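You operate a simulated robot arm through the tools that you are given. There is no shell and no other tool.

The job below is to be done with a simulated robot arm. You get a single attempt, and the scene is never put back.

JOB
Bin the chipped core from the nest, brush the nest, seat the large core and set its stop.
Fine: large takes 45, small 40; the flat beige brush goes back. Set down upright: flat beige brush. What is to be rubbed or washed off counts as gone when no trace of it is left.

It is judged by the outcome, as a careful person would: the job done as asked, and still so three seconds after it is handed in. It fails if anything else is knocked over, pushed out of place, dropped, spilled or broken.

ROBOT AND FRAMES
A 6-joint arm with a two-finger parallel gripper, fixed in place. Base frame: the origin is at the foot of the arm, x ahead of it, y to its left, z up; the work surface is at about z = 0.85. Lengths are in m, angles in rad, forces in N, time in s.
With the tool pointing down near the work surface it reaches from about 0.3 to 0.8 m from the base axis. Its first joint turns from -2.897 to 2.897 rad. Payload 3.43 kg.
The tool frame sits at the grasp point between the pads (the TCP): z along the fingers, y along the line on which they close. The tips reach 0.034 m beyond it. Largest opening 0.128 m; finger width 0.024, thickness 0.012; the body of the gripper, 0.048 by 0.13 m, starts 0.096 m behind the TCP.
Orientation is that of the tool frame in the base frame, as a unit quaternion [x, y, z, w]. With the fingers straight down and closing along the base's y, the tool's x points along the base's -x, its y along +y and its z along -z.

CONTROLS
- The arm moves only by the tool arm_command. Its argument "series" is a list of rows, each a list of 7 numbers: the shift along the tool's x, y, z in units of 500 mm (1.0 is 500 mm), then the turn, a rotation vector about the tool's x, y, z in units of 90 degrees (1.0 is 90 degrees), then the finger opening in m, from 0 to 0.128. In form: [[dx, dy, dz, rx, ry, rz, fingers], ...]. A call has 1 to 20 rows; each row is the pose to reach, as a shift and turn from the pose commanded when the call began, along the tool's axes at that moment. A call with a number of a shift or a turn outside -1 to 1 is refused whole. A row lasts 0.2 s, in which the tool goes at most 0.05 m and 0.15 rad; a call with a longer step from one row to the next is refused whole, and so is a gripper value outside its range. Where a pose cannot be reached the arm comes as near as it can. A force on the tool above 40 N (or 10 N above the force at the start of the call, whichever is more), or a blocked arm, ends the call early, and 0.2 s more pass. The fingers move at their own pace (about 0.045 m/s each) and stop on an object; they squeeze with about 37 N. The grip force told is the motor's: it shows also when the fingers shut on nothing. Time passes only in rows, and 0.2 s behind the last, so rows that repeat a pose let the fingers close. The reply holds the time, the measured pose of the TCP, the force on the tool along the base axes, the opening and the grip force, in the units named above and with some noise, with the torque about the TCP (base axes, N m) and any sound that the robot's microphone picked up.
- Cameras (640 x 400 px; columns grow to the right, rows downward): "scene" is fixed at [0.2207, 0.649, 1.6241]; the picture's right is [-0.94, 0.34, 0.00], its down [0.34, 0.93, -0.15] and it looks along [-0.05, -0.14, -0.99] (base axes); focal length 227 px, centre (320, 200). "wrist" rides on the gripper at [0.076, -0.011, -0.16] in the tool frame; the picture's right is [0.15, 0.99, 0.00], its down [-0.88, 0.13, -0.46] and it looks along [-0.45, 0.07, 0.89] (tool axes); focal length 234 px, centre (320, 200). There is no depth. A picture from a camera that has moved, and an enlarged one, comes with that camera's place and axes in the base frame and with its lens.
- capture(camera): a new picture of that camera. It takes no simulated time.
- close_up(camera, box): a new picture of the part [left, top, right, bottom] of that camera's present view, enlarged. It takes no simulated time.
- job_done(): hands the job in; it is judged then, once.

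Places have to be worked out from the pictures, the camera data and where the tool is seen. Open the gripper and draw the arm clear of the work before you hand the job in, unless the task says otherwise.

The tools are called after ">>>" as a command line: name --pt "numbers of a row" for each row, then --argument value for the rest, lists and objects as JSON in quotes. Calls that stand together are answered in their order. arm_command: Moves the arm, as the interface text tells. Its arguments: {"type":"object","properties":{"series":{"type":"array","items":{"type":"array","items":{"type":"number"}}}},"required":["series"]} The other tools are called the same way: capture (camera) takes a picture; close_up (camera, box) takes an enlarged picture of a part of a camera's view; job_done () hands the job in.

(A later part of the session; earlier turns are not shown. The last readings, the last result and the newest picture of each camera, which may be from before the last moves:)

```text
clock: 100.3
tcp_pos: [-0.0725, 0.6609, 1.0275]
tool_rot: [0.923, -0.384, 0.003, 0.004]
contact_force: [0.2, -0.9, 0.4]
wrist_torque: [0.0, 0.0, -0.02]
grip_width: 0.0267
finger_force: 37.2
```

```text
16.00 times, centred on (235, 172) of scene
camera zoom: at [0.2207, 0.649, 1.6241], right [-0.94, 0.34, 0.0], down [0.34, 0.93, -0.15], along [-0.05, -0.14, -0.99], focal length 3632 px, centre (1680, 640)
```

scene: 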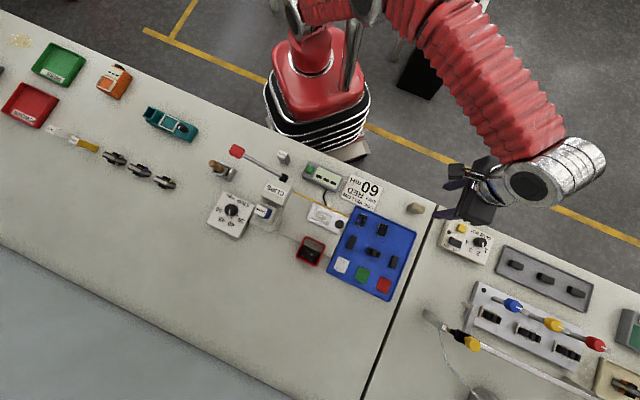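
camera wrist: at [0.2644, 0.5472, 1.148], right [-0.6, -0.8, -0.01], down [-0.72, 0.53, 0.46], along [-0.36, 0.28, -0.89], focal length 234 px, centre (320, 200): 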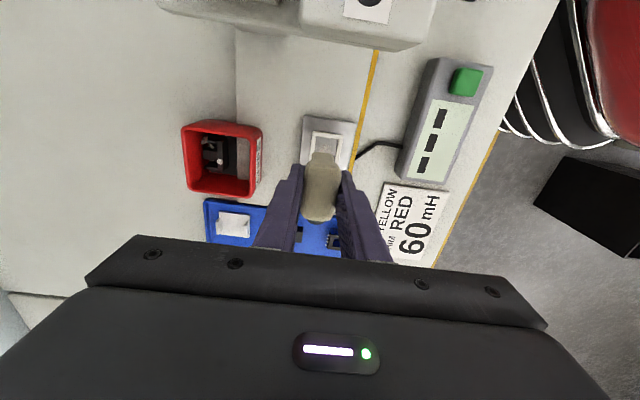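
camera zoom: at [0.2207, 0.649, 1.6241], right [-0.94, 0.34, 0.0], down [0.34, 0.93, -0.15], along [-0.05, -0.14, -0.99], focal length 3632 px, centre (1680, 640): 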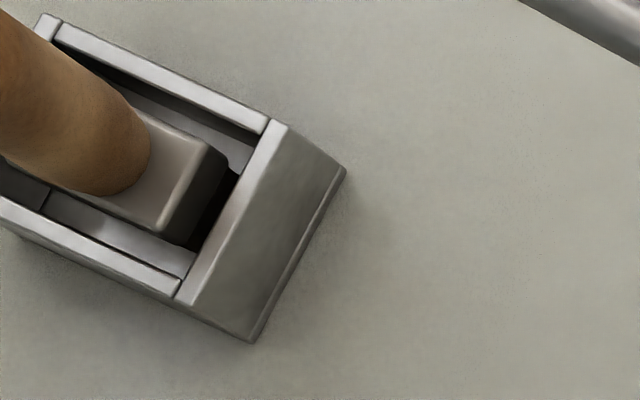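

I repeat the same close-up without any change in between, to learn how much the picture itself varies.

>>> close_up --camera "scene" --box '[306, 204, 346, 229]'

>>> close_up --camera "scene" --box '[302, 201, 342, 226]'

```text
16.00 times, centred on (326, 216) of scene
camera zoom: at [0.2207, 0.649, 1.6241], right [-0.94, 0.34, 0.0], down [0.34, 0.93, -0.15], along [-0.05, -0.14, -0.99], focal length 3632 px, centre (224, -64)
```

zoom: 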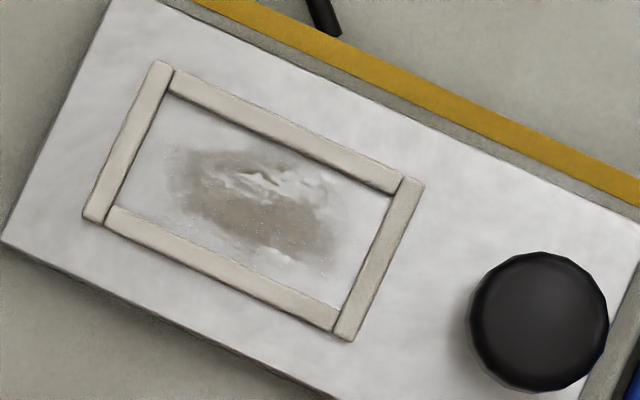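

```text
16.00 times, centred on (322, 214) of scene
camera zoom: at [0.2207, 0.649, 1.6241], right [-0.94, 0.34, 0.0], down [0.34, 0.93, -0.15], along [-0.05, -0.14, -0.99], focal length 3632 px, centre (288, -16)
```

zoom: 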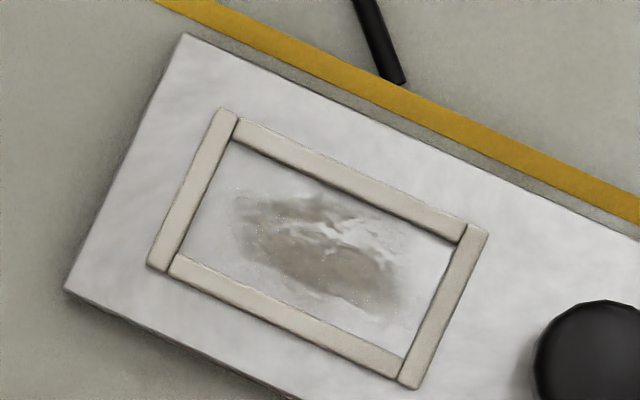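

The picture is repeatable, and compared with it the patch has shrunk slightly between checks, so brushing does work but slowly. I go back for a longer session, aligning over the nest first.

>>> arm_command --pt "0.07 -0.045 0 0 0 0 0.015" --pt "0.14 -0.09 0.02 0 0 0 0.015" --pt "0.21 -0.135 0.04 0 0 0 0.015" --pt "0.28 -0.18 0.06 0 0 0 0.015" --pt "0.35 -0.22 0.08 0 0 0 0.015" --pt "0.41 -0.26 0.12 0 0 0 0.015" --pt "0.466 -0.2885 0.16 0 0 0 0.015" --pt "0.466 -0.2885 0.195 0 0 0 0.015" --pt "0.466 -0.2885 0.195 0 0 0 0.015"

>>> close_up --camera "wrist" --box '[256, 90, 384, 190]'

```text
clock: 102.3
tcp_pos: [0.1939, 0.5966, 0.932]
tool_rot: [0.923, -0.384, 0.002, 0.004]
contact_force: [-0.1, -0.7, -0.3]
wrist_torque: [0.0, 0.02, 0.01]
grip_width: 0.0266
finger_force: 37.1
```

```text
4.00 times, centred on (320, 140) of wrist
camera zoom: at [0.2547, 0.5507, 1.091], right [-0.6, -0.8, 0.01], down [-0.71, 0.54, 0.45], along [-0.36, 0.26, -0.89], focal length 937 px, centre (320, 440)
```

zoom: 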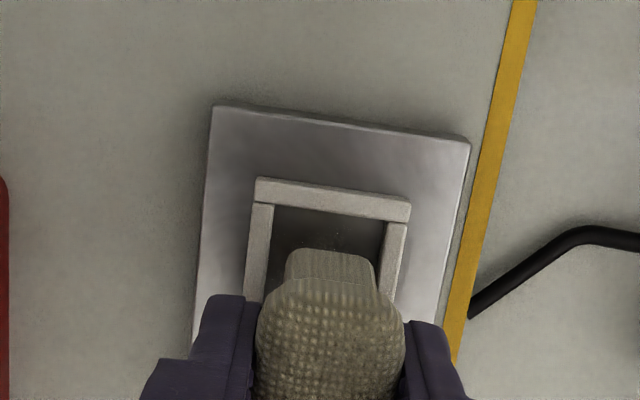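

Well aligned. I straighten the small tilt, lower and check the force.

>>> arm_command --pt "0 0 0.01 0.0038 -0.0043 0 0.015" --pt "0 0 0.018 0.0038 -0.0043 0 0.015" --pt "0 0 0.021 0.0038 -0.0043 0 0.015" --pt "0 0 0.021 0.0038 -0.0043 0 0.015"

>>> arm_command --pt "0 0 0.001 0 0 0 0.015" --pt "0 0 0.002 0 0 0 0.015" --pt "0 0 0.002 0 0 0 0.015"

```text
clock: 103.3
tcp_pos: [0.1951, 0.5965, 0.9223]
tool_rot: [0.923, -0.384, 0.0, 0.0]
contact_force: [0.3, -0.1, -0.7]
wrist_torque: [0.01, 0.0, -0.03]
grip_width: 0.0266
finger_force: 37.2
```

```text
clock: 104.1
tcp_pos: [0.1956, 0.5962, 0.9211]
tool_rot: [0.923, -0.384, 0.0, 0.0]
contact_force: [-0.1, 1.0, -0.3]
wrist_torque: [0.0, 0.0, -0.02]
grip_width: 0.0266
finger_force: 36.7
```

No contact yet at z≈0.921, so I creep lower by another millimetre or so until the floor is felt.

>>> arm_command --pt "0 0 0.001 0 0 0 0.015" --pt "0 0 0.002 0 0 0 0.015" --pt "0 0 0.002 0 0 0 0.015"

>>> arm_command --pt "0 0 0.001 0 0 0 0.015" --pt "0 0 0.001 0 0 0 0.015"

```text
clock: 104.9
tcp_pos: [0.1948, 0.5957, 0.9219]
tool_rot: [0.924, -0.383, 0.001, -0.001]
contact_force: [0.4, 1.1, 6.3]
wrist_torque: [-0.03, -0.07, -0.01]
grip_width: 0.0267
finger_force: 37.1
```

```text
clock: 105.5
tcp_pos: [0.1954, 0.5958, 0.9214]
tool_rot: [0.923, -0.384, 0.0, -0.001]
contact_force: [-2.6, 0.0, 12.8]
wrist_torque: [-0.13, 0.02, 0.03]
grip_width: 0.0264
finger_force: 37.3
```

13 N now. I run three stroke sets in a row at this pressure.

>>> arm_command --pt "0.01 0.003 0 0 0 0 0.015" --pt "-0.01 -0.003 0 0 0 0 0.015" --pt "0.01 0.003 0 0 0 0 0.015" --pt "-0.01 -0.003 0 0 0 0 0.015" --pt "0.01 0.003 0 0 0 0 0.015" --pt "-0.01 -0.003 0 0 0 0 0.015" --pt "0.01 0.003 0 0 0 0 0.015" --pt "-0.01 -0.003 0 0 0 0 0.015" --pt "0.01 0 0 0 0 0 0.015" --pt "-0.01 0 0 0 0 0 0.015" --pt "0.01 -0.003 0 0 0 0 0.015" --pt "-0.01 0.003 0 0 0 0 0.015" --pt "0.01 -0.003 0 0 0 0 0.015" --pt "-0.01 0.003 0 0 0 0 0.015" --pt "0.01 -0.003 0 0 0 0 0.015" --pt "-0.01 0.003 0 0 0 0 0.015" --pt "0.01 -0.003 0 0 0 0 0.015" --pt "-0.01 0.003 0 0 0 0 0.015" --pt "0 0 0 0 0 0 0.015"

>>> arm_command --pt "0.01 0.003 0.0005 0 0 0 0.015" --pt "-0.01 -0.003 0.0005 0 0 0 0.015" --pt "0.01 0.003 0.0005 0 0 0 0.015" --pt "-0.01 -0.003 0.0005 0 0 0 0.015" --pt "0.01 0.003 0.0005 0 0 0 0.015" --pt "-0.01 -0.003 0.0005 0 0 0 0.015" --pt "0.01 0.003 0.0005 0 0 0 0.015" --pt "-0.01 -0.003 0.0005 0 0 0 0.015" --pt "0.01 0 0.0005 0 0 0 0.015" --pt "-0.01 0 0.0005 0 0 0 0.015" --pt "0.01 -0.003 0.0005 0 0 0 0.015" --pt "-0.01 0.003 0.0005 0 0 0 0.015" --pt "0.01 -0.003 0.0005 0 0 0 0.015" --pt "-0.01 0.003 0.0005 0 0 0 0.015" --pt "0.01 -0.003 0.0005 0 0 0 0.015" --pt "-0.01 0.003 0.0005 0 0 0 0.015" --pt "0.01 -0.003 0.0005 0 0 0 0.015" --pt "-0.01 0.003 0.0005 0 0 0 0.015" --pt "0 0 0.0005 0 0 0 0.015"

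>>> arm_command --pt "0.01 0.003 0.0005 0 0 0 0.015" --pt "-0.01 -0.003 0.0005 0 0 0 0.015" --pt "0.01 0.003 0.0005 0 0 0 0.015" --pt "-0.01 -0.003 0.0005 0 0 0 0.015" --pt "0.01 0.003 0.0005 0 0 0 0.015" --pt "-0.01 -0.003 0.0005 0 0 0 0.015" --pt "0.01 0.003 0.0005 0 0 0 0.015" --pt "-0.01 -0.003 0.0005 0 0 0 0.015" --pt "0.01 0 0.0005 0 0 0 0.015" --pt "-0.01 0 0.0005 0 0 0 0.015" --pt "0.01 -0.003 0.0005 0 0 0 0.015" --pt "-0.01 0.003 0.0005 0 0 0 0.015" --pt "0.01 -0.003 0.0005 0 0 0 0.015" --pt "-0.01 0.003 0.0005 0 0 0 0.015" --pt "0.01 -0.003 0.0005 0 0 0 0.015" --pt "-0.01 0.003 0.0005 0 0 0 0.015" --pt "0.01 -0.003 0.0005 0 0 0 0.015" --pt "-0.01 0.003 0.0005 0 0 0 0.015" --pt "0 0 0.0005 0 0 0 0.015"

```text
clock: 109.5
tcp_pos: [0.1949, 0.5944, 0.9206]
tool_rot: [0.924, -0.382, 0.0, 0.0]
contact_force: [-9.7, -3.6, 24.9]
wrist_torque: [-0.22, 0.35, -0.01]
grip_width: 0.0265
finger_force: 36.9
```

```text
clock: 113.5
tcp_pos: [0.1953, 0.5956, 0.9211]
tool_rot: [0.924, -0.383, 0.0, -0.002]
contact_force: [-1.5, 4.3, 23.8]
wrist_torque: [0.12, 0.02, -0.01]
grip_width: 0.0265
finger_force: 37.0
```

```text
clock: 114.9
tcp_pos: [0.1945, 0.5977, 0.9199]
tool_rot: [0.924, -0.383, 0.001, 0.001]
contact_force: [-0.2, -0.2, 2.4]
wrist_torque: [0.02, -0.01, 0.02]
grip_width: 0.0266
finger_force: 37.0
stopped in row 7: the force on the tool passed its limit at 42 N (the readings are from after the stop); the commanded pose is now the measured one
```

I lift away to the same far spot and compare the overhead picture.

>>> arm_command --pt "0 0 -0.05 0 0 0 0.015" --pt "0 0 -0.14 0 0 0 0.015" --pt "-0.06 0.03 -0.17 0 0 0 0.015" --pt "-0.13 0.07 -0.2 0 0 0 0.015" --pt "-0.2 0.11 -0.22 0 0 0 0.015" --pt "-0.27 0.16 -0.22 0 0 0 0.015" --pt "-0.34 0.2 -0.22 0 0 0 0.015" --pt "-0.41 0.25 -0.22 0 0 0 0.015" --pt "-0.466 0.2885 -0.22 0 0 0 0.015" --pt "-0.466 0.2885 -0.22 0 0 0 0.015"

>>> close_up --camera "scene" --box '[306, 204, 346, 229]'

>>> close_up --camera "scene" --box '[302, 201, 342, 226]'

```text
clock: 117.1
tcp_pos: [-0.0726, 0.6618, 1.0286]
tool_rot: [0.924, -0.383, 0.001, 0.0]
contact_force: [0.1, -0.5, -0.9]
wrist_torque: [-0.03, 0.01, 0.02]
grip_width: 0.027
finger_force: 37.2
```

```text
16.00 times, centred on (326, 216) of scene
camera zoom: at [0.2207, 0.649, 1.6241], right [-0.94, 0.34, 0.0], down [0.34, 0.93, -0.15], along [-0.05, -0.14, -0.99], focal length 3632 px, centre (224, -64)
```

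zoom: 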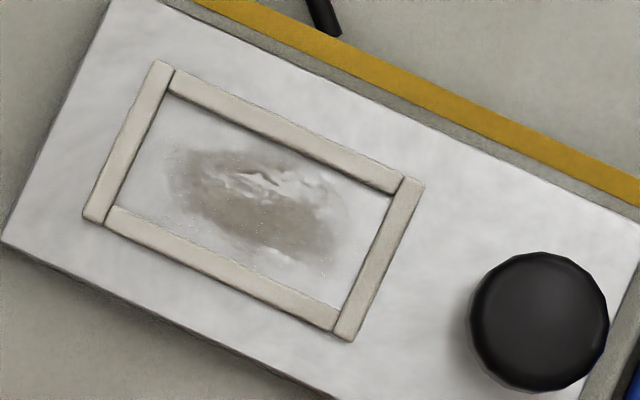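

```text
16.00 times, centred on (322, 214) of scene
camera zoom: at [0.2207, 0.649, 1.6241], right [-0.94, 0.34, 0.0], down [0.34, 0.93, -0.15], along [-0.05, -0.14, -0.99], focal length 3632 px, centre (288, -16)
```

zoom: 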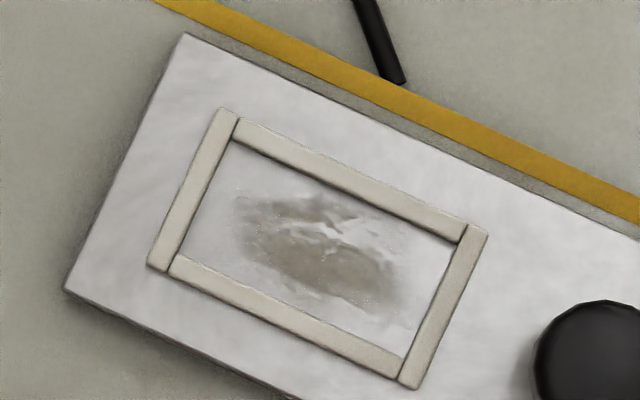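

Ten more seconds of rubbing changed nothing, so this beige block is evidently not doing the brushing. The tool with its own holder is the wooden-handled flat brush, so I put the beige block back exactly where it stood and will try that one.

>>> arm_command --pt "-0.036 0.012 0 0 0 0 0.015" --pt "-0.0716 0.023 0 0 0 0 0.015" --pt "-0.0716 0.023 0.08 0 0 0 0.015" --pt "-0.0716 0.023 0.16 0 0 0 0.015" --pt "-0.0716 0.023 0.22 0 0 0 0.015" --pt "-0.0716 0.023 0.245 0 0 0 0.015" --pt "-0.0716 0.023 0.245 0 0 0 0.015"

>>> close_up --camera "wrist" --box '[240, 100, 400, 220]'

```text
clock: 118.7
tcp_pos: [-0.1071, 0.6789, 0.9072]
tool_rot: [0.924, -0.383, 0.001, 0.002]
contact_force: [-0.3, -1.0, 0.1]
wrist_torque: [-0.02, -0.01, 0.01]
grip_width: 0.0267
finger_force: 36.5
```

```text
3.33 times, centred on (320, 160) of wrist
camera zoom: at [-0.0469, 0.6318, 1.0662], right [-0.6, -0.8, 0.0], down [-0.71, 0.53, 0.45], along [-0.36, 0.27, -0.89], focal length 781 px, centre (320, 333)
```

zoom: 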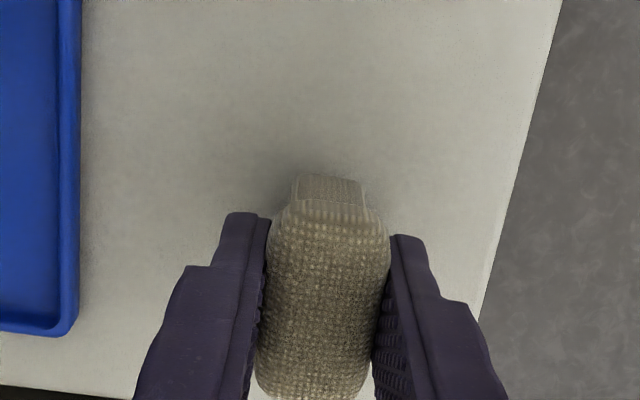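

The picture matches the one at pick-up. I lower gently to the table.

>>> arm_command --pt "0 0 0.006 0 0 0 0.015" --pt "0 0 0.012 0 0 0 0.015" --pt "0 0 0.015 0 0 0 0.015" --pt "0 0 0.015 0 0 0 0.015"

>>> arm_command --pt "0 0 0.001 0 0 0 0.015" --pt "0 0 0.002 0 0 0 0.015" --pt "0 0 0.002 0 0 0 0.015"

```text
clock: 119.7
tcp_pos: [-0.1071, 0.6788, 0.8998]
tool_rot: [0.924, -0.383, 0.001, 0.001]
contact_force: [-0.3, -1.3, -0.7]
wrist_torque: [-0.01, 0.01, -0.04]
grip_width: 0.0268
finger_force: 36.5
```

```text
clock: 120.5
tcp_pos: [-0.1069, 0.6781, 0.8991]
tool_rot: [0.923, -0.384, 0.002, 0.0]
contact_force: [0.2, 0.5, 2.4]
wrist_torque: [0.05, 0.03, -0.02]
grip_width: 0.0267
finger_force: 36.7
```

The block touches the table (2.4 N). I open the fingers and rise.

>>> arm_command --pt "0 0 0 0 0 0 0.04" --pt "0 0 0 0 0 0 0.055" --pt "0 0 0 0 0 0 0.055" --pt "0 0 -0.06 0 0 0 0.055" --pt "0 0 -0.14 0 0 0 0.06" --pt "0 0 -0.22 0 0 0 0.06" --pt "0 0 -0.3 0 0 0 0.06" --pt "0 0 -0.34 0 0 0 0.06" --pt "0 0 -0.34 0 0 0 0.06"

>>> close_up --camera "scene" --box '[400, 195, 440, 220]'

>>> close_up --camera "wrist" --box '[280, 110, 360, 170]'

```text
clock: 122.5
tcp_pos: [-0.1065, 0.6781, 1.0702]
tool_rot: [0.923, -0.384, 0.001, 0.002]
contact_force: [-0.4, 0.5, -0.1]
wrist_torque: [0.02, -0.02, -0.01]
grip_width: 0.0601
finger_force: 0.1
```

```text
16.00 times, centred on (420, 208) of scene
camera zoom: at [0.2207, 0.649, 1.6241], right [-0.94, 0.34, 0.0], down [0.34, 0.93, -0.15], along [-0.05, -0.14, -0.99], focal length 3632 px, centre (-1280, 80)
```

zoom: 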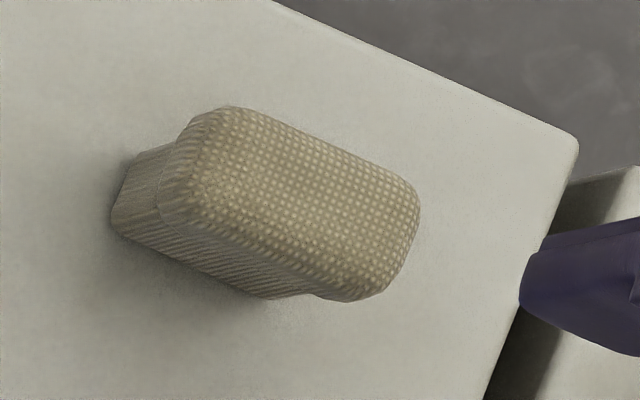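

```text
6.67 times, centred on (320, 140) of wrist
camera zoom: at [-0.0465, 0.6313, 1.2282], right [-0.6, -0.8, 0.0], down [-0.71, 0.53, 0.45], along [-0.36, 0.27, -0.89], focal length 1561 px, centre (320, 600)
```

zoom: 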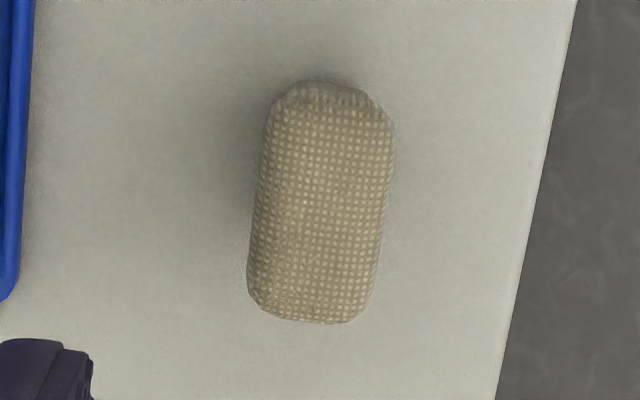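

The beige block is back within 2 mm of where it stood. The wooden brush stands at about (0.456, 0.336) with its handle from z≈0.893 to 0.962; I go there above the lever's height.

>>> arm_command --pt "0 0 -0.09 0 0 0 0.07" --pt "0 0 -0.18 0 0 0 0.07" --pt "0.08 -0.02 -0.22 0 0 0 0.07" --pt "0.16 -0.04 -0.22 0 0 0 0.07" --pt "0.24 -0.06 -0.22 0 0 0 0.07" --pt "0.32 -0.08 -0.22 0 0 0 0.07" --pt "0.4 -0.1 -0.22 0 0 0 0.07" --pt "0.48 -0.12 -0.22 0 0 0 0.07" --pt "0.56 -0.14 -0.22 0 0 0 0.07" --pt "0.64 -0.16 -0.22 0 0 0 0.07" --pt "0.72 -0.18 -0.22 0 0 0 0.07" --pt "0.8 -0.2 -0.22 0 0 0 0.07" --pt "0.88 -0.22 -0.22 0 0 0 0.07" --pt "0.96 -0.24 -0.22 0 0 0 0.07" --pt "0.96 -0.24 -0.22 0 0 0 0.07"

>>> arm_command --pt "0.08 -0.018 0 0 0 0 0.07" --pt "0.16 -0.036 0 0 0 0 0.07" --pt "0.24 -0.054 0 0 0 0 0.07" --pt "0.32 -0.072 0 0 0 0 0.07" --pt "0.32 -0.072 0 0 0 0 0.07"

>>> capture --camera "wrist"

>>> capture --camera "scene"

```text
clock: 125.7
tcp_pos: [0.3158, 0.4256, 1.1808]
tool_rot: [0.924, -0.383, 0.001, 0.001]
contact_force: [0.1, 0.2, 0.3]
wrist_torque: [-0.02, -0.02, 0.0]
grip_width: 0.0701
finger_force: 0.0
```

```text
clock: 126.9
tcp_pos: [0.456, 0.3377, 1.1787]
tool_rot: [0.924, -0.383, 0.001, 0.001]
contact_force: [-0.6, -0.1, -0.8]
wrist_torque: [-0.03, -0.01, -0.01]
grip_width: 0.0699
finger_force: 0.1
```

```text
taken
camera wrist: at [0.516, 0.2903, 1.3376], right [-0.6, -0.8, 0.0], down [-0.71, 0.53, 0.45], along [-0.36, 0.27, -0.89], focal length 234 px, centre (320, 200)
```

wrist: 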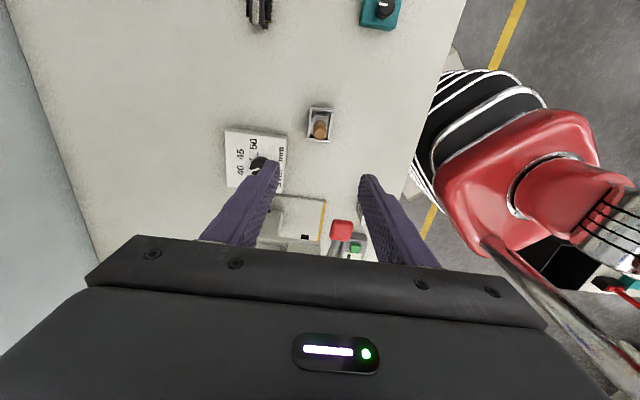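

```text
taken
```

scene: 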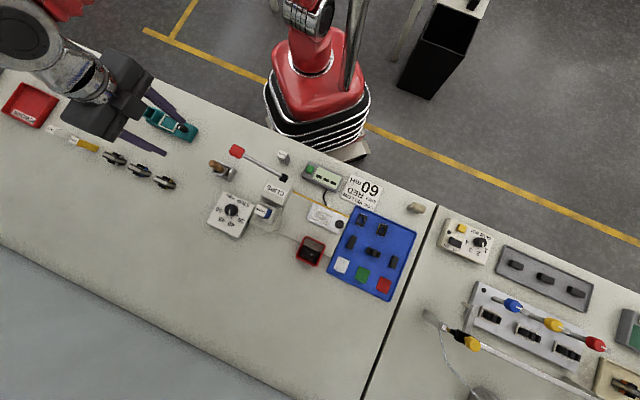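

The wooden brush is right below the gripper. I enlarge it.

>>> close_up --camera "wrist" --box '[290, 95, 350, 150]'

>>> close_up --camera "wrist" --box '[215, 120, 375, 260]'

```text
7.27 times, centred on (320, 122) of wrist
camera zoom: at [0.516, 0.2903, 1.3376], right [-0.6, -0.8, 0.0], down [-0.71, 0.53, 0.45], along [-0.36, 0.27, -0.89], focal length 1703 px, centre (320, 764)
```

zoom: 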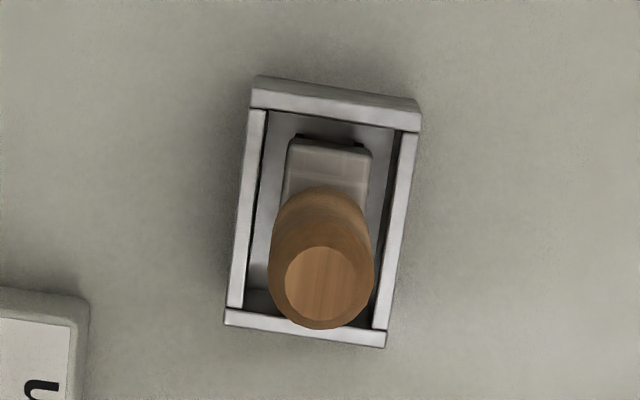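

```text
2.86 times, centred on (295, 190) of wrist
camera zoom: at [0.516, 0.2903, 1.3376], right [-0.6, -0.8, 0.0], down [-0.71, 0.53, 0.45], along [-0.36, 0.27, -0.89], focal length 669 px, centre (391, 229)
```

zoom: 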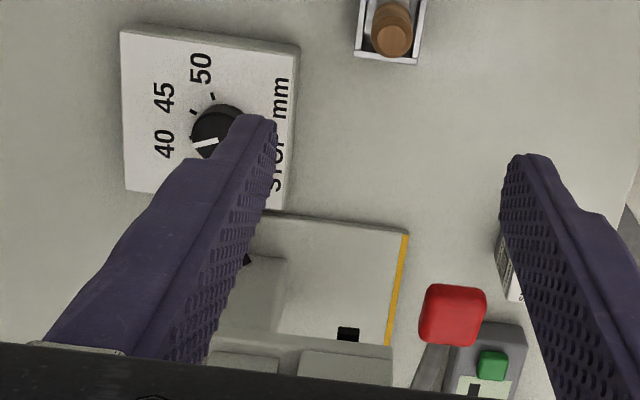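

Its ferrule is about 41×22 mm, also fitting the nest; handle axis lies under the gripper (holder rim at z≈0.884). I descend to TCP z≈0.936 and close on the handle.

>>> arm_command --pt "0 0.0018 0.08 0 0 0 0.06" --pt "0 0.0018 0.17 0 0 0 0.05" --pt "0 0.0018 0.26 0 0 0 0.05" --pt "0 0.0018 0.34 0 0 0 0.05" --pt "0 0.0018 0.4 0 0 0 0.05" --pt "0 0.0018 0.4 0 0 0 0.05"

>>> close_up --camera "wrist" --box '[240, 90, 400, 210]'

>>> close_up --camera "scene" --box '[160, 110, 288, 190]'

```text
clock: 128.3
tcp_pos: [0.4549, 0.3355, 0.9804]
tool_rot: [0.924, -0.383, 0.002, 0.002]
contact_force: [-0.9, -0.7, 0.8]
wrist_torque: [0.03, 0.02, 0.02]
grip_width: 0.0497
finger_force: 0.1
```

```text
3.33 times, centred on (320, 150) of wrist
camera zoom: at [0.5145, 0.288, 1.1387], right [-0.6, -0.8, 0.0], down [-0.71, 0.53, 0.45], along [-0.36, 0.27, -0.89], focal length 781 px, centre (320, 367)
```

zoom: 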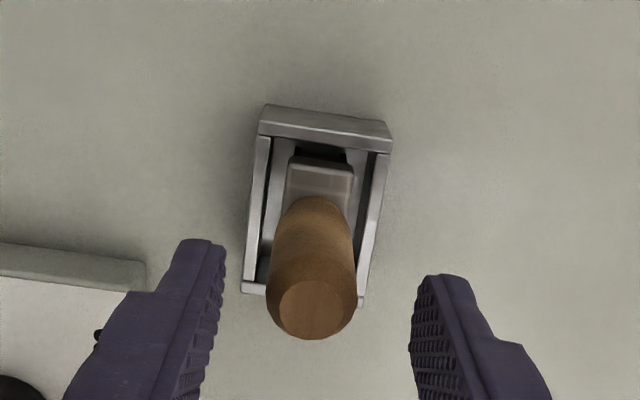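

```text
5.00 times, centred on (224, 150) of scene
camera zoom: at [0.2207, 0.649, 1.6241], right [-0.94, 0.34, 0.0], down [0.34, 0.93, -0.15], along [-0.05, -0.14, -0.99], focal length 1135 px, centre (800, 450)
```

zoom: 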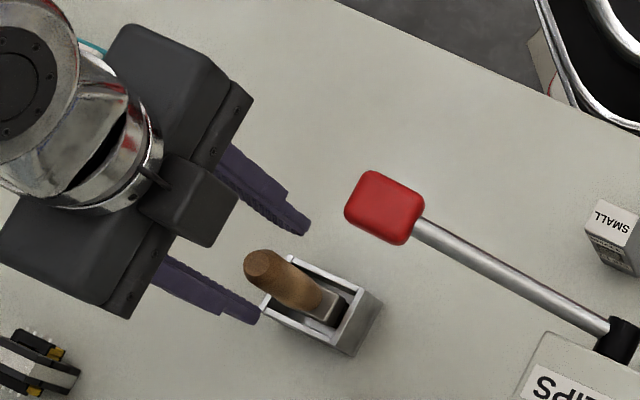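

The handle lies about 1.7 mm toward the left finger; I correct, go down to z≈0.936 and close.

>>> arm_command --pt "0 -0.0035 0.04 0 0 0 0.05" --pt "0 -0.0035 0.089 0 0 0 0.05" --pt "0 -0.0035 0.089 0 0 0 0.05" --pt "0 -0.0035 0.089 0 0 0 0.03" --pt "0 -0.0035 0.089 0 0 0 0.01" --pt "0 -0.0035 0.089 0 0 0 0.01" --pt "0 -0.0035 0.089 0 0 0 0.01"

>>> close_up --camera "wrist" --box '[240, 90, 400, 210]'

```text
clock: 129.9
tcp_pos: [0.4557, 0.3366, 0.9353]
tool_rot: [0.924, -0.383, 0.002, 0.002]
contact_force: [-0.3, -0.4, 0.3]
wrist_torque: [0.0, 0.01, 0.06]
grip_width: 0.0226
finger_force: 37.0
```

```text
3.33 times, centred on (320, 150) of wrist
camera zoom: at [0.5166, 0.2892, 1.0939], right [-0.6, -0.8, 0.0], down [-0.71, 0.53, 0.45], along [-0.36, 0.27, -0.89], focal length 781 px, centre (320, 367)
```

zoom: 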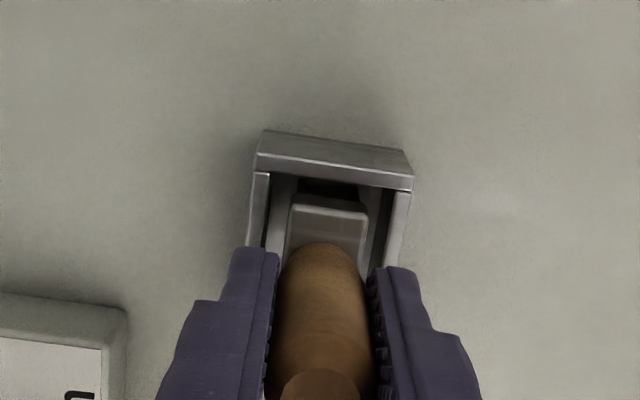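

Held at 22.6 mm. I lift it straight up and check that only the brush comes.

>>> arm_command --pt "0 0 -0.03 0 0 0 0.01" --pt "0 0 -0.07 0 0 0 0.01" --pt "0 0 -0.12 0 0 0 0.01" --pt "0 0 -0.18 0 0 0 0.01" --pt "0 0 -0.18 0 0 0 0.01"

>>> close_up --camera "wrist" --box '[240, 70, 400, 190]'

>>> close_up --camera "scene" --box '[190, 130, 270, 180]'

```text
clock: 131.1
tcp_pos: [0.4558, 0.3372, 1.0253]
tool_rot: [0.924, -0.383, 0.002, 0.001]
contact_force: [0.4, 0.8, 0.4]
wrist_torque: [-0.01, 0.03, -0.02]
grip_width: 0.0228
finger_force: 37.0
```

```text
3.33 times, centred on (320, 130) of wrist
camera zoom: at [0.5175, 0.2905, 1.1843], right [-0.6, -0.8, 0.0], down [-0.71, 0.53, 0.45], along [-0.37, 0.27, -0.89], focal length 781 px, centre (320, 433)
```

zoom: 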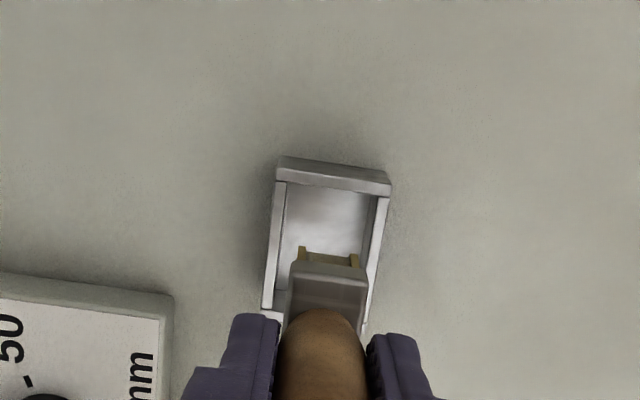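

```text
8.00 times, centred on (230, 155) of scene
camera zoom: at [0.2207, 0.649, 1.6241], right [-0.94, 0.34, 0.0], down [0.34, 0.93, -0.15], along [-0.05, -0.14, -0.99], focal length 1816 px, centre (1040, 560)
```

zoom: 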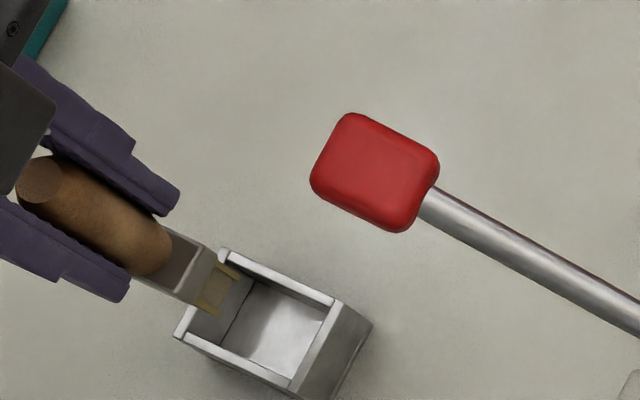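

The lifted brush shows a flat ferrule with beige bristles, so this wooden-handled one is the flat beige brush, and its holder is where it goes back. I carry it high over the lever and press to above the nest.

>>> arm_command --pt "0 0 -0.0975 0 0 0 0.01" --pt "0 0 -0.195 0 0 0 0.01" --pt "0 0 -0.2925 0 0 0 0.01" --pt "0 0 -0.39 0 0 0 0.01" --pt "-0.0923 0 -0.39 0 0 0 0.01" --pt "-0.1846 0 -0.39 0 0 0 0.01" --pt "-0.2769 0 -0.39 0 0 0 0.01" --pt "-0.3692 0 -0.39 0 0 0 0.01" --pt "-0.4615 0 -0.39 0 0 0 0.01" --pt "-0.5538 0 -0.39 0 0 0 0.01" --pt "-0.6461 0 -0.39 0 0 0 0.01" --pt "-0.738 0 -0.39 0 0 0 0.01" --pt "-0.738 0 -0.39 0 0 0 0.01"

>>> capture --camera "wrist"

>>> close_up --camera "wrist" --box '[240, 90, 400, 210]'

```text
clock: 133.9
tcp_pos: [0.1956, 0.5979, 1.2203]
tool_rot: [0.924, -0.383, 0.001, 0.001]
contact_force: [-0.1, -0.2, -0.7]
wrist_torque: [0.0, -0.01, -0.01]
grip_width: 0.0227
finger_force: 36.9
```

```text
taken
camera wrist: at [0.256, 0.551, 1.3784], right [-0.6, -0.8, 0.0], down [-0.71, 0.53, 0.45], along [-0.36, 0.27, -0.89], focal length 234 px, centre (320, 200)
```

wrist: 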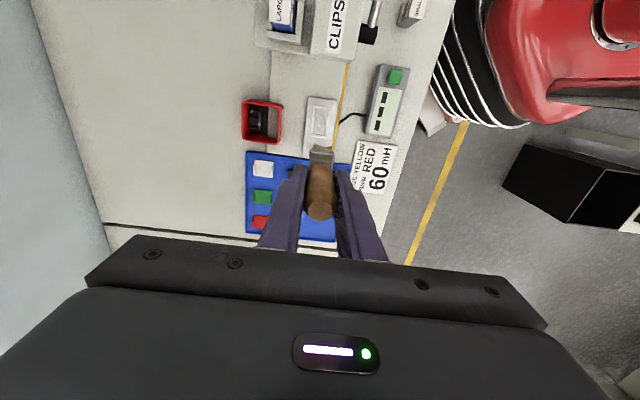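

```text
3.33 times, centred on (320, 150) of wrist
camera zoom: at [0.256, 0.551, 1.3784], right [-0.6, -0.8, 0.0], down [-0.71, 0.53, 0.45], along [-0.36, 0.27, -0.89], focal length 781 px, centre (320, 367)
```

zoom: 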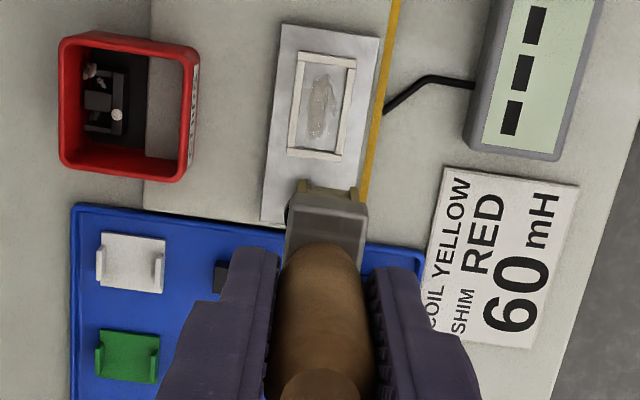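

The nest is right below. I descend to about 4 cm above the floor and check the alignment of the bristles.

>>> arm_command --pt "0 0.004 0.09 0 0 0 0.01" --pt "0 0.004 0.18 0 0 0 0.01" --pt "0 0.004 0.27 0 0 0 0.01" --pt "0 0.004 0.36 0 0 0 0.01" --pt "0 0.004 0.43 0 0 0 0.01" --pt "0 0.004 0.48 0 0 0 0.01" --pt "0 0.004 0.48 0 0 0 0.01"

>>> close_up --camera "wrist" --box '[256, 80, 384, 180]'

>>> close_up --camera "scene" --box '[250, 160, 378, 240]'

```text
clock: 135.5
tcp_pos: [0.1935, 0.5956, 0.9795]
tool_rot: [0.924, -0.383, 0.001, 0.002]
contact_force: [-0.1, -0.3, -0.9]
wrist_torque: [-0.01, 0.02, -0.05]
grip_width: 0.0226
finger_force: 36.9
```

```text
4.00 times, centred on (320, 130) of wrist
camera zoom: at [0.2549, 0.5487, 1.1384], right [-0.6, -0.8, 0.0], down [-0.71, 0.53, 0.45], along [-0.36, 0.27, -0.89], focal length 937 px, centre (320, 480)
```

zoom: 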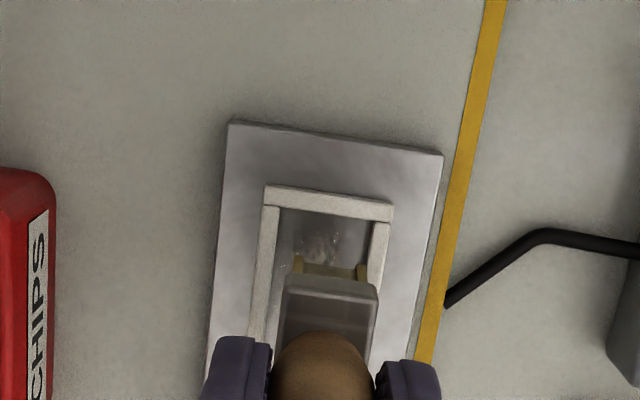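

```text
5.00 times, centred on (314, 200) of scene
camera zoom: at [0.2207, 0.649, 1.6241], right [-0.94, 0.34, 0.0], down [0.34, 0.93, -0.15], along [-0.05, -0.14, -0.99], focal length 1135 px, centre (350, 200)
```

zoom: 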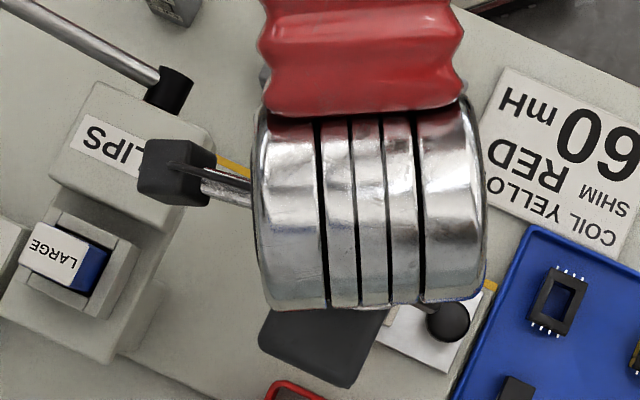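

The bristles line up with the nest within 2 mm. I correct and lower until contact is felt.

>>> arm_command --pt "0 -0.0032 0.012 0 0 0 0.01" --pt "0 -0.0032 0.024 0 0 0 0.01" --pt "0 -0.0032 0.032 0 0 0 0.01" --pt "0 -0.0032 0.038 0 0 0 0.01" --pt "0 -0.0032 0.038 0 0 0 0.01"

>>> arm_command --pt "0 0 0.003 0 0 0 0.01" --pt "0 0 0.006 0 0 0 0.01" --pt "0 0 0.006 0 0 0 0.01"

>>> close_up --camera "wrist" --box '[256, 80, 384, 180]'

```text
clock: 136.7
tcp_pos: [0.1959, 0.5962, 0.9607]
tool_rot: [0.923, -0.384, 0.001, 0.001]
contact_force: [0.4, -0.3, -0.6]
wrist_torque: [-0.03, -0.03, -0.01]
grip_width: 0.0228
finger_force: 37.5
```

```text
clock: 137.5
tcp_pos: [0.1945, 0.5962, 0.9574]
tool_rot: [0.924, -0.383, 0.002, 0.001]
contact_force: [0.2, -0.7, 0.1]
wrist_torque: [0.0, 0.03, -0.01]
grip_width: 0.0228
finger_force: 36.5
```

```text
4.00 times, centred on (320, 130) of wrist
camera zoom: at [0.2558, 0.5495, 1.1163], right [-0.6, -0.8, 0.0], down [-0.71, 0.53, 0.45], along [-0.36, 0.27, -0.89], focal length 937 px, centre (320, 480)
```

zoom: 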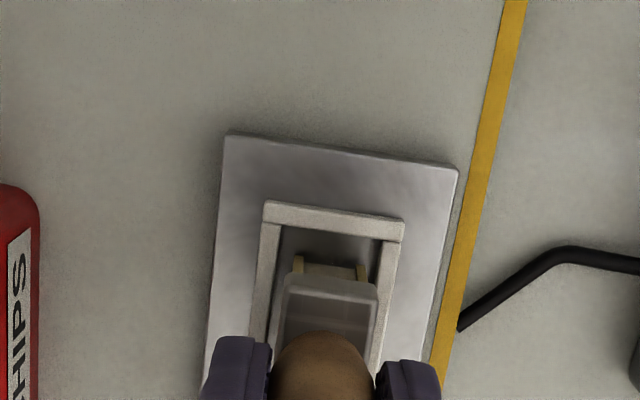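

Still in air; I creep further down.

>>> arm_command --pt "0 0 0.002 0 0 0 0.01" --pt "0 0 0.004 0 0 0 0.01" --pt "0 0 0.004 0 0 0 0.01"

>>> arm_command --pt "0 0 0.002 0 0 0 0.01" --pt "0 0 0.003 0 0 0 0.01" --pt "0 0 0.003 0 0 0 0.01"

```text
clock: 138.3
tcp_pos: [0.196, 0.5962, 0.9553]
tool_rot: [0.924, -0.383, 0.002, 0.001]
contact_force: [1.3, 0.2, -1.2]
wrist_torque: [0.0, -0.04, -0.01]
grip_width: 0.0228
finger_force: 37.5
```

```text
clock: 139.1
tcp_pos: [0.1954, 0.5967, 0.9529]
tool_rot: [0.923, -0.384, 0.001, 0.002]
contact_force: [0.9, 0.8, -1.1]
wrist_torque: [-0.01, 0.0, 0.02]
grip_width: 0.0227
finger_force: 36.8
```

No contact yet; I continue millimetre by millimetre.

>>> arm_command --pt "0 0 0.001 0 0 0 0.01" --pt "0 0 0.002 0 0 0 0.01" --pt "0 0 0.002 0 0 0 0.01"

>>> arm_command --pt "0 0 0.001 0 0 0 0.01" --pt "0 0 0.002 0 0 0 0.01" --pt "0 0 0.002 0 0 0 0.01"

>>> close_up --camera "wrist" --box '[270, 100, 370, 170]'

```text
clock: 139.9
tcp_pos: [0.1957, 0.5967, 0.9532]
tool_rot: [0.924, -0.383, 0.001, 0.001]
contact_force: [0.5, -0.8, -0.8]
wrist_torque: [0.02, 0.0, -0.01]
grip_width: 0.0228
finger_force: 37.4
```

```text
clock: 140.7
tcp_pos: [0.1953, 0.5972, 0.9528]
tool_rot: [0.923, -0.384, 0.002, 0.001]
contact_force: [0.5, -1.4, 12.4]
wrist_torque: [-0.21, -0.02, 0.01]
grip_width: 0.0227
finger_force: 36.6
```

```text
5.71 times, centred on (320, 135) of wrist
camera zoom: at [0.2559, 0.5499, 1.1116], right [-0.6, -0.8, 0.0], down [-0.72, 0.53, 0.45], along [-0.36, 0.27, -0.89], focal length 1338 px, centre (320, 571)
```

zoom: 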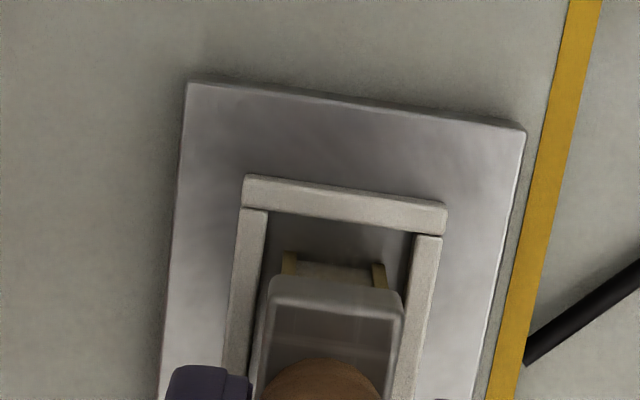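

Contact at 12 N with even gaps all round. I stroke along and across the nest.

>>> arm_command --pt "0.006 0 0 0 0 0 0.01" --pt "0.013 0 0 0 0 0 0.01" --pt "0.004 0 0 0 0 0 0.01" --pt "-0.006 0 0 0 0 0 0.01" --pt "-0.013 0 0 0 0 0 0.01" --pt "-0.013 0.004 0 0 0 0 0.01" --pt "0 0.004 0 0 0 0 0.01" --pt "0.013 0.004 0 0 0 0 0.01" --pt "0.013 -0.004 0 0 0 0 0.01" --pt "0 -0.004 0 0 0 0 0.01" --pt "-0.013 -0.004 0 0 0 0 0.01" --pt "-0.013 0 0 0 0 0 0.01" --pt "0 0 0 0 0 0 0.01"

>>> close_up --camera "wrist" --box '[270, 100, 370, 170]'

```text
clock: 143.5
tcp_pos: [0.1964, 0.5969, 0.953]
tool_rot: [0.924, -0.383, 0.001, 0.0]
contact_force: [1.5, 4.4, 12.6]
wrist_torque: [0.35, -0.1, -0.03]
grip_width: 0.0226
finger_force: 37.1
```

```text
5.71 times, centred on (320, 135) of wrist
camera zoom: at [0.2565, 0.55, 1.1113], right [-0.6, -0.8, 0.0], down [-0.72, 0.53, 0.45], along [-0.36, 0.27, -0.89], focal length 1338 px, centre (320, 571)
```

zoom: 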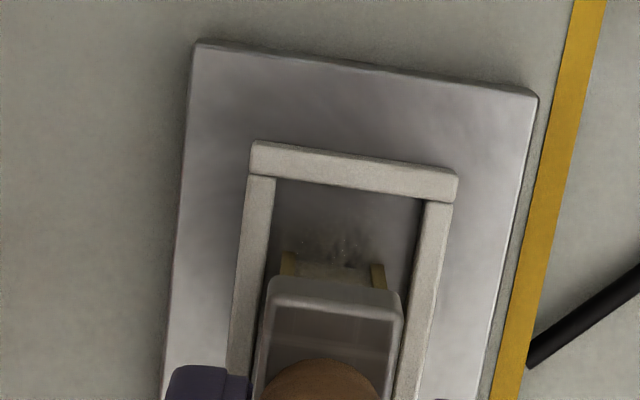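

The plate appears shifted in this view relative to the bench, which I must check. I lift the brush and move aside to look at the nest from above.

>>> arm_command --pt "0 0 -0.04 0 0 0 0.01" --pt "0 0 -0.12 0 0 0 0.01" --pt "-0.06 0.03 -0.16 0 0 0 0.01" --pt "-0.13 0.07 -0.2 0 0 0 0.01" --pt "-0.2 0.11 -0.22 0 0 0 0.01" --pt "-0.27 0.16 -0.22 0 0 0 0.01" --pt "-0.34 0.2 -0.22 0 0 0 0.01" --pt "-0.41 0.25 -0.22 0 0 0 0.01" --pt "-0.466 0.2885 -0.22 0 0 0 0.01" --pt "-0.466 0.2885 -0.22 0 0 0 0.01"

>>> close_up --camera "scene" --box '[306, 204, 346, 229]'

>>> close_up --camera "scene" --box '[270, 165, 398, 245]'

```text
clock: 145.7
tcp_pos: [-0.0732, 0.6598, 1.0631]
tool_rot: [0.923, -0.384, 0.001, 0.001]
contact_force: [0.1, -0.2, 1.0]
wrist_torque: [-0.01, 0.0, -0.01]
grip_width: 0.0227
finger_force: 36.7
```

```text
16.00 times, centred on (326, 216) of scene
camera zoom: at [0.2207, 0.649, 1.6241], right [-0.94, 0.34, 0.0], down [0.34, 0.93, -0.15], along [-0.05, -0.14, -0.99], focal length 3632 px, centre (224, -64)
```

zoom: 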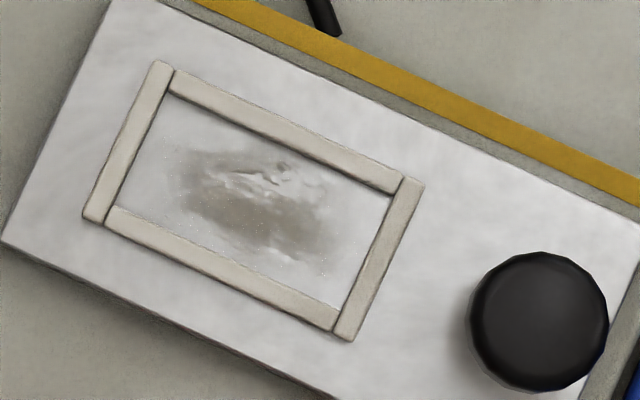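

```text
5.00 times, centred on (334, 205) of scene
camera zoom: at [0.2207, 0.649, 1.6241], right [-0.94, 0.34, 0.0], down [0.34, 0.93, -0.15], along [-0.05, -0.14, -0.99], focal length 1135 px, centre (250, 175)
```

zoom: 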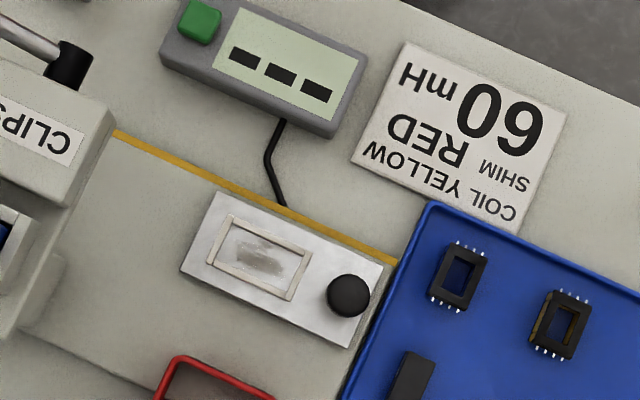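

The nest has not moved, and the dust pattern has now changed noticeably, so this brush works. I return for longer brushing, checking alignment just above the nest first.

>>> arm_command --pt "0.07 -0.045 0 0 0 0 0.01" --pt "0.14 -0.09 0.02 0 0 0 0.01" --pt "0.21 -0.135 0.04 0 0 0 0.01" --pt "0.28 -0.18 0.06 0 0 0 0.01" --pt "0.35 -0.22 0.08 0 0 0 0.01" --pt "0.41 -0.26 0.12 0 0 0 0.01" --pt "0.466 -0.2885 0.16 0 0 0 0.01" --pt "0.466 -0.2885 0.195 0 0 0 0.01" --pt "0.466 -0.2885 0.195 0 0 0 0.01"

>>> close_up --camera "wrist" --box '[270, 100, 370, 170]'

```text
clock: 147.7
tcp_pos: [0.1962, 0.5991, 0.9645]
tool_rot: [0.923, -0.384, 0.001, 0.002]
contact_force: [0.2, -0.2, -0.8]
wrist_torque: [-0.01, 0.01, -0.02]
grip_width: 0.0227
finger_force: 37.2
```

```text
5.71 times, centred on (320, 135) of wrist
camera zoom: at [0.2573, 0.5519, 1.1242], right [-0.6, -0.8, 0.0], down [-0.71, 0.53, 0.45], along [-0.36, 0.27, -0.89], focal length 1338 px, centre (320, 571)
```

zoom: 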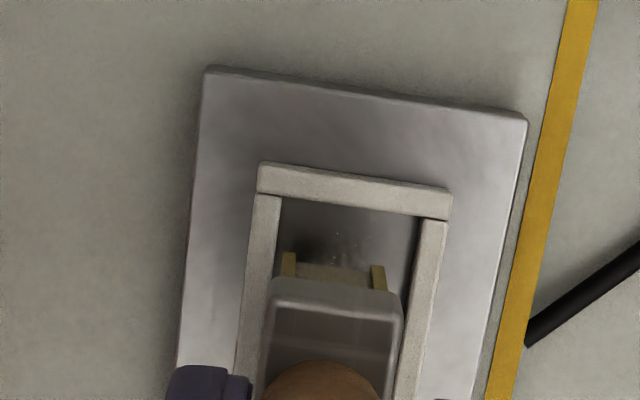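

I shift 1.7 mm and lower back into contact.

>>> arm_command --pt "0 0.0033 0.008 0 0 0 0.01" --pt "0 0.0033 0.016 0 0 0 0.01" --pt "0 0.0033 0.022 0 0 0 0.01" --pt "0 0.0033 0.0245 0 0 0 0.01" --pt "0 0.0033 0.0245 0 0 0 0.01"

```text
clock: 148.9
tcp_pos: [0.1946, 0.5963, 0.9529]
tool_rot: [0.923, -0.384, 0.001, 0.002]
contact_force: [0.0, 0.0, 0.9]
wrist_torque: [-0.01, 0.01, 0.03]
grip_width: 0.0228
finger_force: 37.5
```

Just at the floor; I press about half a millimetre more and do a full set of strokes.

>>> arm_command --pt "0 0 0.001 0 0 0 0.01" --pt "0.013 0 0.0015 0 0 0 0.01" --pt "0 0 0.0015 0 0 0 0.01" --pt "-0.013 0 0.0015 0 0 0 0.01" --pt "0 0.004 0.0015 0 0 0 0.01" --pt "0.013 0.004 0.0015 0 0 0 0.01" --pt "0 0.004 0.0015 0 0 0 0.01" --pt "-0.013 0.004 0.0015 0 0 0 0.01" --pt "-0.013 -0.004 0.0015 0 0 0 0.01" --pt "0 -0.004 0.0015 0 0 0 0.01" --pt "0.013 -0.004 0.0015 0 0 0 0.01" --pt "0 -0.004 0.0015 0 0 0 0.01" --pt "-0.013 -0.004 0.0015 0 0 0 0.01" --pt "-0.013 0 0.0015 0 0 0 0.01" --pt "0 0 0.0015 0 0 0 0.01" --pt "0.013 0 0.0015 0 0 0 0.01" --pt "0 0 0.0015 0 0 0 0.01" --pt "-0.013 0 0.0015 0 0 0 0.01" --pt "0 0 0.0015 0 0 0 0.01"

>>> arm_command --pt "0.013 0 0 0 0 0 0.01" --pt "0 0 0 0 0 0 0.01" --pt "-0.013 0 0 0 0 0 0.01" --pt "0 0.004 0 0 0 0 0.01" --pt "0.013 0.004 0 0 0 0 0.01" --pt "0 0.004 0 0 0 0 0.01" --pt "-0.013 0.004 0 0 0 0 0.01" --pt "-0.013 -0.004 0 0 0 0 0.01" --pt "0 -0.004 0 0 0 0 0.01" --pt "0.013 -0.004 0 0 0 0 0.01" --pt "0 -0.004 0 0 0 0 0.01" --pt "-0.013 -0.004 0 0 0 0 0.01" --pt "-0.013 0 0 0 0 0 0.01" --pt "0 0 0 0 0 0 0.01" --pt "0.013 0 0 0 0 0 0.01" --pt "0 0 0 0 0 0 0.01" --pt "-0.013 0 0 0 0 0 0.01" --pt "0 0 0 0 0 0 0.01"

```text
clock: 152.9
tcp_pos: [0.1933, 0.5953, 0.9528]
tool_rot: [0.923, -0.384, 0.0, 0.001]
contact_force: [-1.1, 4.4, 14.9]
wrist_torque: [0.25, 0.04, 0.0]
grip_width: 0.0225
finger_force: 37.2
```

```text
clock: 156.7
tcp_pos: [0.1938, 0.5972, 0.9518]
tool_rot: [0.924, -0.383, 0.002, 0.0]
contact_force: [-2.3, 1.8, 8.0]
wrist_torque: [0.09, 0.16, 0.0]
grip_width: 0.0226
finger_force: 37.1
```

I lift to the side viewpoint and look at the floor of the nest.

>>> arm_command --pt "0 0 -0.05 0 0 0 0.01" --pt "0 0 -0.12 0 0 0 0.01" --pt "-0.06 0 -0.14 0 0 0 0.01" --pt "-0.13 0 -0.14 0 0 0 0.01" --pt "-0.13 0 -0.14 0 0 0 0.01"

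>>> close_up --camera "wrist" --box '[270, 50, 366, 130]'

```text
clock: 157.9
tcp_pos: [0.1483, 0.6404, 1.0205]
tool_rot: [0.923, -0.384, 0.001, 0.001]
contact_force: [-1.0, 0.2, -0.9]
wrist_torque: [-0.01, 0.0, 0.01]
grip_width: 0.0227
finger_force: 37.2
```

```text
5.00 times, centred on (318, 90) of wrist
camera zoom: at [0.21, 0.594, 1.1798], right [-0.6, -0.8, 0.0], down [-0.71, 0.53, 0.45], along [-0.36, 0.27, -0.89], focal length 1171 px, centre (330, 750)
```

zoom: 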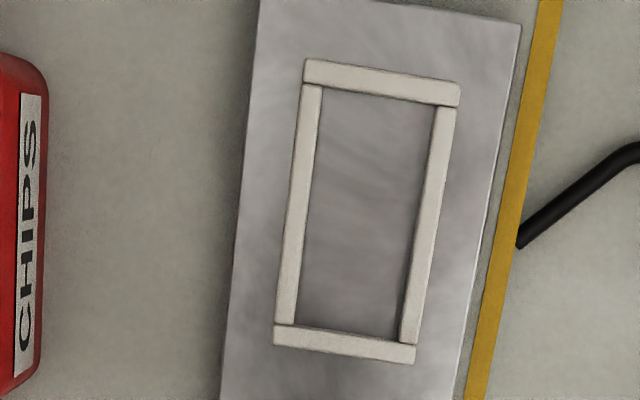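

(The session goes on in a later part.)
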